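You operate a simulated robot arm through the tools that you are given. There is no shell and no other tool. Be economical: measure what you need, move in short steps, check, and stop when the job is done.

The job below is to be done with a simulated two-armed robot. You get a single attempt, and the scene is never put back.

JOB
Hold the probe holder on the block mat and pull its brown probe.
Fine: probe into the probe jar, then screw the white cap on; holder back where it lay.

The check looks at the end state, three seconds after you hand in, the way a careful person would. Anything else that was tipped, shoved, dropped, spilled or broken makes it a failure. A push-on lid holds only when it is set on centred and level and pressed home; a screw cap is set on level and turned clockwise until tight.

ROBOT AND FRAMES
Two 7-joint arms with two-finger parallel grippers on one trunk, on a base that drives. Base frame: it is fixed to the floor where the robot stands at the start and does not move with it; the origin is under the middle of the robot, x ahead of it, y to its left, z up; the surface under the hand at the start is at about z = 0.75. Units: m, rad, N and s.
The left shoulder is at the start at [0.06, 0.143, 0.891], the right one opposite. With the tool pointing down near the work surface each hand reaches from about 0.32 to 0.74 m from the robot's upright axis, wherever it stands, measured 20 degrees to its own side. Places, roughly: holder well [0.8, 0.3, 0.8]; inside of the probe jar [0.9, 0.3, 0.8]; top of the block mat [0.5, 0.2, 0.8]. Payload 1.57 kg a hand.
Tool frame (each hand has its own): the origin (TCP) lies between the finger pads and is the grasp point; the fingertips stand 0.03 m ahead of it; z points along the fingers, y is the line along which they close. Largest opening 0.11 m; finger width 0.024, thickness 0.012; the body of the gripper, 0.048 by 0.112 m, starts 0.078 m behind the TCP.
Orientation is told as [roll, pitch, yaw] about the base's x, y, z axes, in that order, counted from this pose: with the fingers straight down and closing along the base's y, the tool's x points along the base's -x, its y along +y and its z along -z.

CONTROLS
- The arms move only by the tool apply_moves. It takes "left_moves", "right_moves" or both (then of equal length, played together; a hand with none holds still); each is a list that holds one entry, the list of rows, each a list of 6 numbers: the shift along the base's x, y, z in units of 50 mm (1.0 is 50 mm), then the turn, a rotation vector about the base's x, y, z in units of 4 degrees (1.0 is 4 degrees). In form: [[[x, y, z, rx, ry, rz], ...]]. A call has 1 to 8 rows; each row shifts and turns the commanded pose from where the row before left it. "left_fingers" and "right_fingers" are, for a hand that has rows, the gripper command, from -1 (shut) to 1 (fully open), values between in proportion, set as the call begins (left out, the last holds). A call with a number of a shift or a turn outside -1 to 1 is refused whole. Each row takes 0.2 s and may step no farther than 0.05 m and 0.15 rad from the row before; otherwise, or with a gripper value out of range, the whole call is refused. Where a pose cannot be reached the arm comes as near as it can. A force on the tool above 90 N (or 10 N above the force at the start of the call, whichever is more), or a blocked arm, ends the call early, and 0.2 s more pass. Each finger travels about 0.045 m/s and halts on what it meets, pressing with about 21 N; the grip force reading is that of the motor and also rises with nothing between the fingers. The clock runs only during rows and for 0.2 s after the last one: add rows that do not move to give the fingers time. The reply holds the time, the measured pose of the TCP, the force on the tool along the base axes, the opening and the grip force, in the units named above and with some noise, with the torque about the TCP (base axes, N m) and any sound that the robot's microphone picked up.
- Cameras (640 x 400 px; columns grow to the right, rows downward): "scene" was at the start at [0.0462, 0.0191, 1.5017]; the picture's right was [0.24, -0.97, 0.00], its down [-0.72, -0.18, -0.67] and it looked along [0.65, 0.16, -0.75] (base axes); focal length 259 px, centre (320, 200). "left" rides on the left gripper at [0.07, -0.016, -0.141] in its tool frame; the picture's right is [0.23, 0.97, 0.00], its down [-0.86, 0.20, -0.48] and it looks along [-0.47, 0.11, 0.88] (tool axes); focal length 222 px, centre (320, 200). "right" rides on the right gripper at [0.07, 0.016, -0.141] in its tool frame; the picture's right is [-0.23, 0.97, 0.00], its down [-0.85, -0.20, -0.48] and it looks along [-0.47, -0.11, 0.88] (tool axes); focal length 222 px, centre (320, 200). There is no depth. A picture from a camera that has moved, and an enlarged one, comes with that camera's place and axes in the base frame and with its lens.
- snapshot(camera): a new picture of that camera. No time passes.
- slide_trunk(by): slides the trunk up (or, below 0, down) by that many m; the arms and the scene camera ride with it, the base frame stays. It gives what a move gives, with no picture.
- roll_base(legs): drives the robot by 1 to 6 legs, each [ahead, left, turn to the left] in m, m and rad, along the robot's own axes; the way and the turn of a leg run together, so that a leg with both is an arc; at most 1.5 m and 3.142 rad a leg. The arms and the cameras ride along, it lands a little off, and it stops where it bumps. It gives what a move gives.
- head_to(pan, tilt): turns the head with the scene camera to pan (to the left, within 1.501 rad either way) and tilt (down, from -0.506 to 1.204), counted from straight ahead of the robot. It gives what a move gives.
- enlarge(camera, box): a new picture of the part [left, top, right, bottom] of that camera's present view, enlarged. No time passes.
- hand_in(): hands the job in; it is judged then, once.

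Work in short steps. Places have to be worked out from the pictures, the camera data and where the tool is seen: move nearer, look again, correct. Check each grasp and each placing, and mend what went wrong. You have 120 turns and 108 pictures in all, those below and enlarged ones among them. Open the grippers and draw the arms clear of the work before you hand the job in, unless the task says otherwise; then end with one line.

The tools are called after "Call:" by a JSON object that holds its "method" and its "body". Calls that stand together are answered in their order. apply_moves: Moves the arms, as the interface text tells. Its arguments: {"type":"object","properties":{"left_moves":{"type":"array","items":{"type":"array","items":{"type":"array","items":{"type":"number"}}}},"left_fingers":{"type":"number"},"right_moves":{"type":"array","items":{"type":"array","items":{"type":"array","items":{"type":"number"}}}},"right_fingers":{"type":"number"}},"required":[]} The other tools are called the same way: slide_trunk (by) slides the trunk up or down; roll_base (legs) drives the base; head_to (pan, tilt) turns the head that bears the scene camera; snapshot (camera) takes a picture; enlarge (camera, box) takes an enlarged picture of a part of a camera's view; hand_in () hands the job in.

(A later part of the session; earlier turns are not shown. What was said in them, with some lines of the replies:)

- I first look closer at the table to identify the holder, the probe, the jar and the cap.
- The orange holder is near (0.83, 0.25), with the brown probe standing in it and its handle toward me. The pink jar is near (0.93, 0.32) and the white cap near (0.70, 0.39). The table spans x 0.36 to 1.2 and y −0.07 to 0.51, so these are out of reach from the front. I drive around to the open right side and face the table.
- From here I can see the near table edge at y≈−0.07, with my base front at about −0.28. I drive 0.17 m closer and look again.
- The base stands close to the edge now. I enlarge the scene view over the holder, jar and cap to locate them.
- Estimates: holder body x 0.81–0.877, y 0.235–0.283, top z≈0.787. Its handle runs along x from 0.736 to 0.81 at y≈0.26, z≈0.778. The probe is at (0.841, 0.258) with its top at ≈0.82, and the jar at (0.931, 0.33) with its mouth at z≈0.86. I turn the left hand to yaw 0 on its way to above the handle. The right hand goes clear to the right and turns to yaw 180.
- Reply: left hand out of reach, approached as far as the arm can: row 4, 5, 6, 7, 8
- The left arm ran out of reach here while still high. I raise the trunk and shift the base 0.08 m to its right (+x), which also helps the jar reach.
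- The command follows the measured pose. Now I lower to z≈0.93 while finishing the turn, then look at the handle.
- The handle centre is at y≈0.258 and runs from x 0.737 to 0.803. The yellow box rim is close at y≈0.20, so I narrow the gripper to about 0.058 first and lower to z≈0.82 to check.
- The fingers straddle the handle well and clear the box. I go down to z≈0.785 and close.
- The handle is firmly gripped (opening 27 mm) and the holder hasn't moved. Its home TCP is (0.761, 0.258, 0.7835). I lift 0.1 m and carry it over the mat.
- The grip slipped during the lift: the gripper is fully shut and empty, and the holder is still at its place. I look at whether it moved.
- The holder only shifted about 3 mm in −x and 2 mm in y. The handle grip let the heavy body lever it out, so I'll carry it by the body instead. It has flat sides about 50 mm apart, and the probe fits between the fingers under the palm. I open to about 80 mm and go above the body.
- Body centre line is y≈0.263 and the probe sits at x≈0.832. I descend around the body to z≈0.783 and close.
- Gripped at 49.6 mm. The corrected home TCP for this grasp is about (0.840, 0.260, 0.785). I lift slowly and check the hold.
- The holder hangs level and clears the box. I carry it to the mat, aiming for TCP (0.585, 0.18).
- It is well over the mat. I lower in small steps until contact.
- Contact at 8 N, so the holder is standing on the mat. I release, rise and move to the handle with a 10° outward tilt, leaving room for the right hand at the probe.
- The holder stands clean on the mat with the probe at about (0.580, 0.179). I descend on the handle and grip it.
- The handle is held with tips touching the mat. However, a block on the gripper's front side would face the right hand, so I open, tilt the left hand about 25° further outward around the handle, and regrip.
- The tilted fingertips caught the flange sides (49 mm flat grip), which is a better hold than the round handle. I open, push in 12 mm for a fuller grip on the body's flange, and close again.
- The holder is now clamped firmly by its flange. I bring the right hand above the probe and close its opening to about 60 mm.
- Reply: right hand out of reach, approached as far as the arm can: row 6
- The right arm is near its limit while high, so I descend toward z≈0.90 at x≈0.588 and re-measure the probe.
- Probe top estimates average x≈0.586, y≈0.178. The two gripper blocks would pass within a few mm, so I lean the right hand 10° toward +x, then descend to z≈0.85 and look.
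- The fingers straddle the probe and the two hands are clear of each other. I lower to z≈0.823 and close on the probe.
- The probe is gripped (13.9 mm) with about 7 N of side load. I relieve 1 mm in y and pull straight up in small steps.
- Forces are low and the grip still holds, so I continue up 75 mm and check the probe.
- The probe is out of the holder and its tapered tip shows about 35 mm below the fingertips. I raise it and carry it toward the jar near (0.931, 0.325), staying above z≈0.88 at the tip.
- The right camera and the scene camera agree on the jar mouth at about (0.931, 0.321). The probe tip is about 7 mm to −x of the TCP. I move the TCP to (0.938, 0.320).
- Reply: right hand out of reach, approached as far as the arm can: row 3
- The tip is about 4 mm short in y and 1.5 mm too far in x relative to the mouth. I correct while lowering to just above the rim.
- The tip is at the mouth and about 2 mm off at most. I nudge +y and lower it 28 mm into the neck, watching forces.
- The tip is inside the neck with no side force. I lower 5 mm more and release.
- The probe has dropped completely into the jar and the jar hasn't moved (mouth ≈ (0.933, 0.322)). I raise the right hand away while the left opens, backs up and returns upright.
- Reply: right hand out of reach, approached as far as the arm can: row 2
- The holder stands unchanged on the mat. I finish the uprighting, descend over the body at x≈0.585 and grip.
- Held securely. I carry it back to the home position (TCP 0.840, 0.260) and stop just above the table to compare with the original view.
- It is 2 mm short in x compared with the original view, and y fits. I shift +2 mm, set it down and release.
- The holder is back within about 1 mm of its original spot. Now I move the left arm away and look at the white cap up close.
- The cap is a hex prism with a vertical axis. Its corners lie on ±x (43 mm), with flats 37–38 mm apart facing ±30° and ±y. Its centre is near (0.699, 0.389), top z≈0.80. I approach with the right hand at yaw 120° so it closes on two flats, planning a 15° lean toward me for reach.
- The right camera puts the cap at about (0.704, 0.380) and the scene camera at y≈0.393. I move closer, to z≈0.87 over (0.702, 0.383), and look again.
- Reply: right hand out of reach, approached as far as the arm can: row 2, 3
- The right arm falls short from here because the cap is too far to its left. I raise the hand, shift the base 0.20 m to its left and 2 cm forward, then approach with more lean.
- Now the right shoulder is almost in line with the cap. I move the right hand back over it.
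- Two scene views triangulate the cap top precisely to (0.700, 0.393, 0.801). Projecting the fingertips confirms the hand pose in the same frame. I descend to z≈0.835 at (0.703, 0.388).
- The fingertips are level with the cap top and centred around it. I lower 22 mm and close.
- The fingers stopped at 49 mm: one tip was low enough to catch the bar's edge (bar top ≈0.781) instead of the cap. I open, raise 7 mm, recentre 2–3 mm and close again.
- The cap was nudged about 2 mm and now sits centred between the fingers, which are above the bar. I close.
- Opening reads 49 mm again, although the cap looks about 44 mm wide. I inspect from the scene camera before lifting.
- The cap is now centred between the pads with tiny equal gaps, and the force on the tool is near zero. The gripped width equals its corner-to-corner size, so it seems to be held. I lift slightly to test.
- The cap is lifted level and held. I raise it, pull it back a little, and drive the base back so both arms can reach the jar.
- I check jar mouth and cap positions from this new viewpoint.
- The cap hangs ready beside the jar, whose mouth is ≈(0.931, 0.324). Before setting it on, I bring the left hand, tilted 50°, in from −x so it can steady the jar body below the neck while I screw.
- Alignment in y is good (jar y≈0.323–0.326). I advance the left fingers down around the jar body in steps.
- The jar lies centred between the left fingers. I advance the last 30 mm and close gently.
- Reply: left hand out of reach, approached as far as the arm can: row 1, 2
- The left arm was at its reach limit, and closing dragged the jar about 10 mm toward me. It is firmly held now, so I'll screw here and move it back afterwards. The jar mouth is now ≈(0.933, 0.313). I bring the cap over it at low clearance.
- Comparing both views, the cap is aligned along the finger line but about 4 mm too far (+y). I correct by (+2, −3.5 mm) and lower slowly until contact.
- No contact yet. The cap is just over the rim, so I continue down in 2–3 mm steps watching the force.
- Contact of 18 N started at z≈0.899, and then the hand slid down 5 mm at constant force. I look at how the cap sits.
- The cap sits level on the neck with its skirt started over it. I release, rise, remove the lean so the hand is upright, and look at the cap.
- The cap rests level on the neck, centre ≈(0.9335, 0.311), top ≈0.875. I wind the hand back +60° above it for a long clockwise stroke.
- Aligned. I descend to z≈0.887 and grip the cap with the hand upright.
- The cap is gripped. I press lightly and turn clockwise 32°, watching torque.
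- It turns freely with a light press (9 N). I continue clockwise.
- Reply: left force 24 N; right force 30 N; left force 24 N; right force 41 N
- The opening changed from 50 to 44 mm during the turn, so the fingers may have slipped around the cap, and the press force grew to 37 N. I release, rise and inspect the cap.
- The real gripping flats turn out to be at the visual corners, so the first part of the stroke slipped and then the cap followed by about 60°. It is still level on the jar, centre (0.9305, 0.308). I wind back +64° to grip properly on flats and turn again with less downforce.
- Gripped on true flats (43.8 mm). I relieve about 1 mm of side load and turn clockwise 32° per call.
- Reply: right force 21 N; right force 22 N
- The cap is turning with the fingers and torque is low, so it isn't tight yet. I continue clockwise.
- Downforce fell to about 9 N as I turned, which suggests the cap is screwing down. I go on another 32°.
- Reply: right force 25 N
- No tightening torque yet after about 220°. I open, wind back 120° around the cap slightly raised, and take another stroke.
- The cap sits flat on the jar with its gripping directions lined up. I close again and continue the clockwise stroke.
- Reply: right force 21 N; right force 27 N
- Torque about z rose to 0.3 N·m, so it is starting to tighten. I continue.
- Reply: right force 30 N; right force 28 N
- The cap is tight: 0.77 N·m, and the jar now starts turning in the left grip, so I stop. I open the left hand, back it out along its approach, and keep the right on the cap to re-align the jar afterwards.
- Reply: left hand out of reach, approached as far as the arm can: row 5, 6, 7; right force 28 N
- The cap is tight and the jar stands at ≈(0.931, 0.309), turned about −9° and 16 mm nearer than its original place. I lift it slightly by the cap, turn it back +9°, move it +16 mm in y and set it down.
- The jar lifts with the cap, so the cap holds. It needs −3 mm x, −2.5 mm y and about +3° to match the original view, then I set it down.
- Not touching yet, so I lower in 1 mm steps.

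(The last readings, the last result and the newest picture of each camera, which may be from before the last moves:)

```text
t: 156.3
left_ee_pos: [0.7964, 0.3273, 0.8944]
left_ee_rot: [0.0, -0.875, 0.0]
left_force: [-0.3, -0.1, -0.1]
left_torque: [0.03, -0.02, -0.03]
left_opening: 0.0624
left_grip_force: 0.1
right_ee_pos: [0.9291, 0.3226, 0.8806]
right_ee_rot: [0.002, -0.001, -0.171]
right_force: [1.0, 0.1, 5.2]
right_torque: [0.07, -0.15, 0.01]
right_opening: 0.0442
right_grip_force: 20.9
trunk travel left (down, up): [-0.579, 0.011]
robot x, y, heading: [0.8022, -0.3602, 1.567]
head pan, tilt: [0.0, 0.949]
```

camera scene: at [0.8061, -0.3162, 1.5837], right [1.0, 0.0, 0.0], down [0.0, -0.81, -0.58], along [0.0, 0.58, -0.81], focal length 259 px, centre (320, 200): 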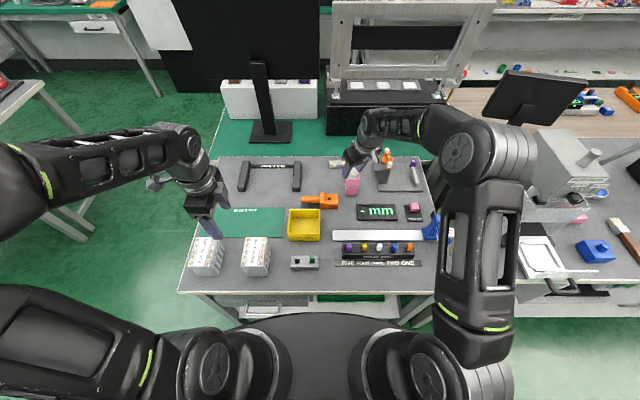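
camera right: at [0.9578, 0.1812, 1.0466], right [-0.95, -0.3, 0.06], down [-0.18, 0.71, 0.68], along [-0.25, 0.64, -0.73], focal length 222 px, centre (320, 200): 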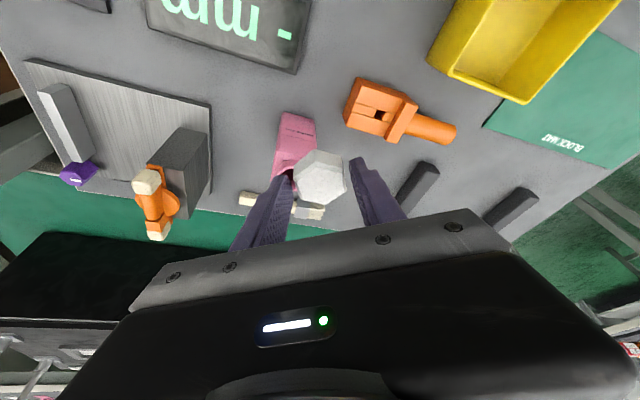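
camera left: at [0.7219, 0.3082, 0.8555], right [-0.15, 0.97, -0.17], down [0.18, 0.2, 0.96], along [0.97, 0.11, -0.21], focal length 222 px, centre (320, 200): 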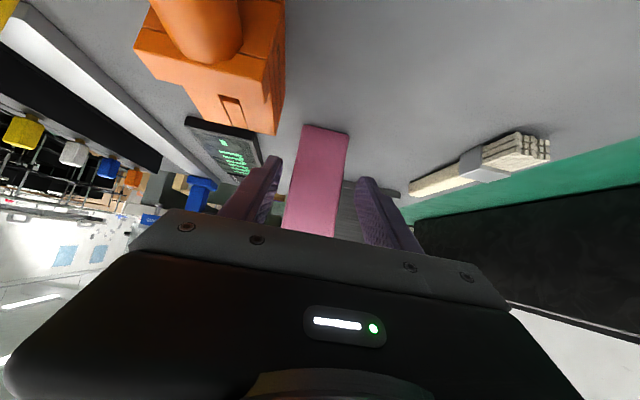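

Contact at 5 N: the jar stands. I release and raise the right hand, and also lift the left up and away.

Call:
{"method": "apply_moves", "body": {"right_moves": [[[0, 0, 0, 0, 0, 0], [0, 0, 0, 0, 0, 0], [0, 0, 0, 0, 0, 0], [0, 0, 0, 0, 0, 0], [0, 0, 0.5, 0, 0, 0], [0, 0, 0.5, 0, 0, 0], [0, -0.6, 0.5, 0, 0, 0], [0, -0.8, 0.4, 0, 0, 0]]], "left_moves": [[[0, 0, 0.5, 0, 0, 0], [0, 0, 0.5, 0, 0, 0], [-0.5, -0.5, 0.2, 0, 0, 0], [-0.5, -0.5, 0, 0, 0, 0], [-0.5, -0.6, 0, 0, 0.9, 0], [-0.5, -0.6, 0, 0, 0.9, 0], [-0.5, -0.6, 0, 0, 0.9, 0], [-0.5, -0.6, 0, 0, 0.9, 0]]], "right_fingers": 0.3}}

Call:
{"method": "apply_moves", "body": {"right_moves": [[[0, -0.8, 0.3, 0, 0, 0], [0, -0.8, 0, 0, 0, 0], [0, -0.8, 0, 0, 0, 0], [0, -0.8, 0, 0, 0, 0], [0, -0.5, 0, 0, 0, 0]]], "left_moves": [[[-0.3, -0.7, 0, 0, 0.9, 0], [-0.3, -0.7, 0, 0, 0.9, 0], [-0.3, -0.7, 0, 0, 0.9, 0], [0, 0, 0, 0, 0.9, 0], [0, 0, 0, 0, 0.9, 0]]]}}

Call:
{"method": "enlarge", "body": {"camera": "scene", "box": [325, 145, 385, 200]}}

Call:
{"method": "snapshot", "body": {"camera": "scene"}}

```text
t: 158.1
left_ee_pos: [0.6479, 0.1558, 0.9551]
left_ee_rot: [0.004, -0.622, -0.002]
left_force: [0.5, 0.0, 0.5]
left_torque: [0.04, 0.06, 0.01]
left_opening: 0.0621
left_grip_force: 0.1
right_ee_pos: [0.9312, 0.2507, 0.9767]
right_ee_rot: [0.003, 0.0, -0.172]
right_force: [-0.1, 0.8, 0.9]
right_torque: [0.07, 0.02, 0.01]
right_opening: 0.0713
right_grip_force: 0.0
trunk travel left (down, up): [-0.579, 0.011]
robot x, y, heading: [0.805, -0.3577, 1.573]
head pan, tilt: [0.0, 0.949]
```

```text
t: 159.3
left_ee_pos: [0.6016, 0.0506, 0.9555]
left_ee_rot: [0.003, -0.308, 0.0]
left_force: [-0.1, -0.5, -0.1]
left_torque: [0.01, 0.0, 0.01]
left_opening: 0.062
left_grip_force: 0.1
right_ee_pos: [0.9297, 0.0662, 0.9913]
right_ee_rot: [0.002, 0.001, -0.174]
right_force: [0.9, 0.6, 0.6]
right_torque: [0.04, 0.04, 0.04]
right_opening: 0.0713
right_grip_force: 0.0
trunk travel left (down, up): [-0.579, 0.011]
robot x, y, heading: [0.8034, -0.3583, 1.572]
head pan, tilt: [0.0, 0.949]
```

```text
7.27 times, centred on (355, 172) of scene
camera zoom: at [0.805, -0.3173, 1.5837], right [1.0, 0.0, 0.0], down [0.0, -0.81, -0.58], along [0.0, 0.58, -0.81], focal length 1886 px, centre (66, 400)
```

zoom: 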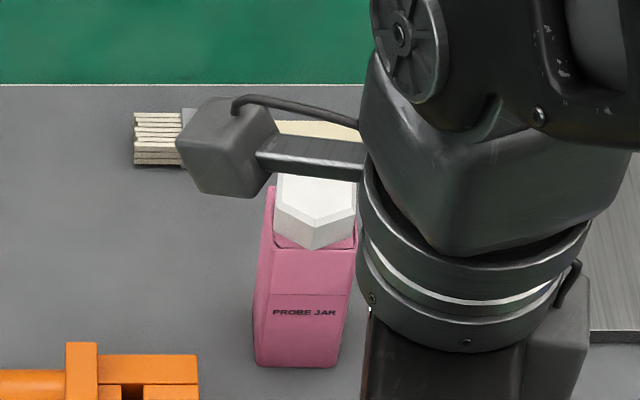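

```text
5 pictures are left
camera scene: at [0.805, -0.3173, 1.5837], right [1.0, 0.0, 0.0], down [0.0, -0.81, -0.58], along [0.0, 0.58, -0.81], focal length 259 px, centre (320, 200)
```

scene: 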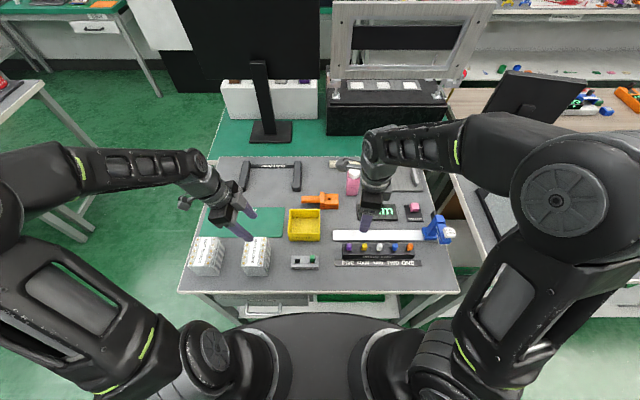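

The jar is back on its original spot with the cap tight and level, and the holder is in place. I raise both hands and back the robot away.

Call:
{"method": "apply_moves", "body": {"right_moves": [[[0, -0.4, 0.6, 0, 0, 0], [0, -0.4, 0.6, 0, 0, 0], [0, 0, 0, 0, 0, 0]]], "left_moves": [[[0, -0.4, 0.6, 0, 0, 0], [0, -0.4, 0.6, 0, 0, 0], [0, 0, 0, 0, 0, 0]]], "right_fingers": 1, "left_fingers": 1}}

Call:
{"method": "roll_base", "body": {"legs": [[-0.3, 0, 0]]}}

Call:
{"method": "enlarge", "body": {"camera": "scene", "box": [200, 70, 420, 210]}}

Call:
{"method": "enlarge", "body": {"camera": "scene", "box": [315, 80, 375, 130]}}

```text
t: 160.1
left_ee_pos: [0.6018, 0.0128, 1.0145]
left_ee_rot: [0.003, -0.308, -0.001]
left_force: [0.4, 0.8, -0.6]
left_torque: [-0.01, -0.01, 0.03]
left_opening: 0.1099
left_grip_force: 0.0
right_ee_pos: [0.9281, 0.0269, 1.0526]
right_ee_rot: [-0.001, -0.002, -0.171]
right_force: [1.0, -0.2, 0.2]
right_torque: [0.0, 0.01, 0.04]
right_opening: 0.1101
right_grip_force: 0.1
trunk travel left (down, up): [-0.579, 0.011]
robot x, y, heading: [0.8049, -0.3544, 1.567]
head pan, tilt: [0.0, 0.949]
```

```text
t: 162.2
left_ee_pos: [0.6039, -0.2864, 1.0152]
left_ee_rot: [0.004, -0.309, -0.001]
left_force: [-0.4, 0.6, -0.6]
left_torque: [0.04, -0.02, 0.02]
left_opening: 0.11
left_grip_force: 0.1
right_ee_pos: [0.9293, -0.271, 1.0541]
right_ee_rot: [0.002, 0.001, -0.174]
right_force: [-0.1, -0.4, 1.1]
right_torque: [0.02, -0.03, 0.0]
right_opening: 0.1101
right_grip_force: 0.1
trunk travel left (down, up): [-0.579, 0.011]
robot x, y, heading: [0.8044, -0.6577, 1.573]
head pan, tilt: [0.0, 0.949]
```

```text
2.86 times, centred on (310, 140) of scene
camera zoom: at [0.8048, -0.6142, 1.5837], right [1.0, 0.0, 0.0], down [0.0, -0.81, -0.58], along [0.0, 0.58, -0.81], focal length 741 px, centre (349, 371)
```

zoom: 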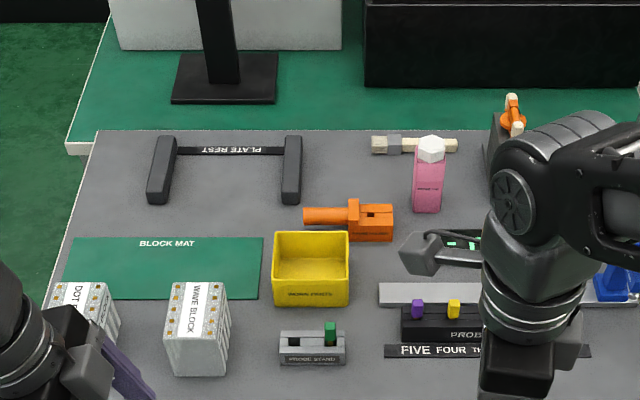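

```text
8.00 times, centred on (345, 105) of scene
camera zoom: at [0.8048, -0.6142, 1.5837], right [1.0, 0.0, 0.0], down [0.0, -0.81, -0.58], along [0.0, 0.58, -0.81], focal length 2074 px, centre (120, 960)
```

zoom: 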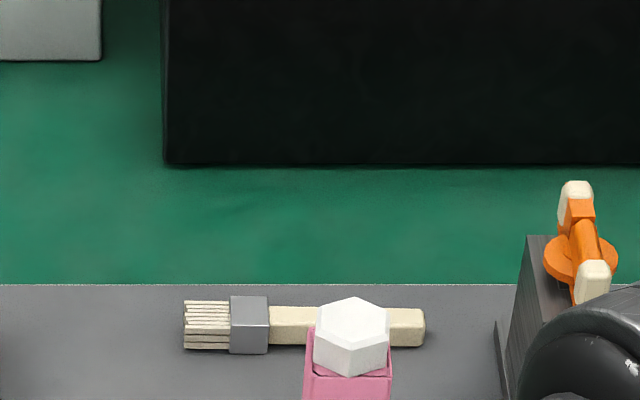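

The pictures show everything in place: cap level and tight on the jar, holder back where it lay, nothing else disturbed, and both grippers open and clear. I hand in.

Call:
{"method": "hand_in", "body": {}}

```text
The job is handed in.
```

The brown probe was pulled on the block mat and is in the probe jar with the white cap screwed tight; the holder and the jar (which shifted about 16 mm while I screwed the cap) are back to within a few millimetres of where they were.
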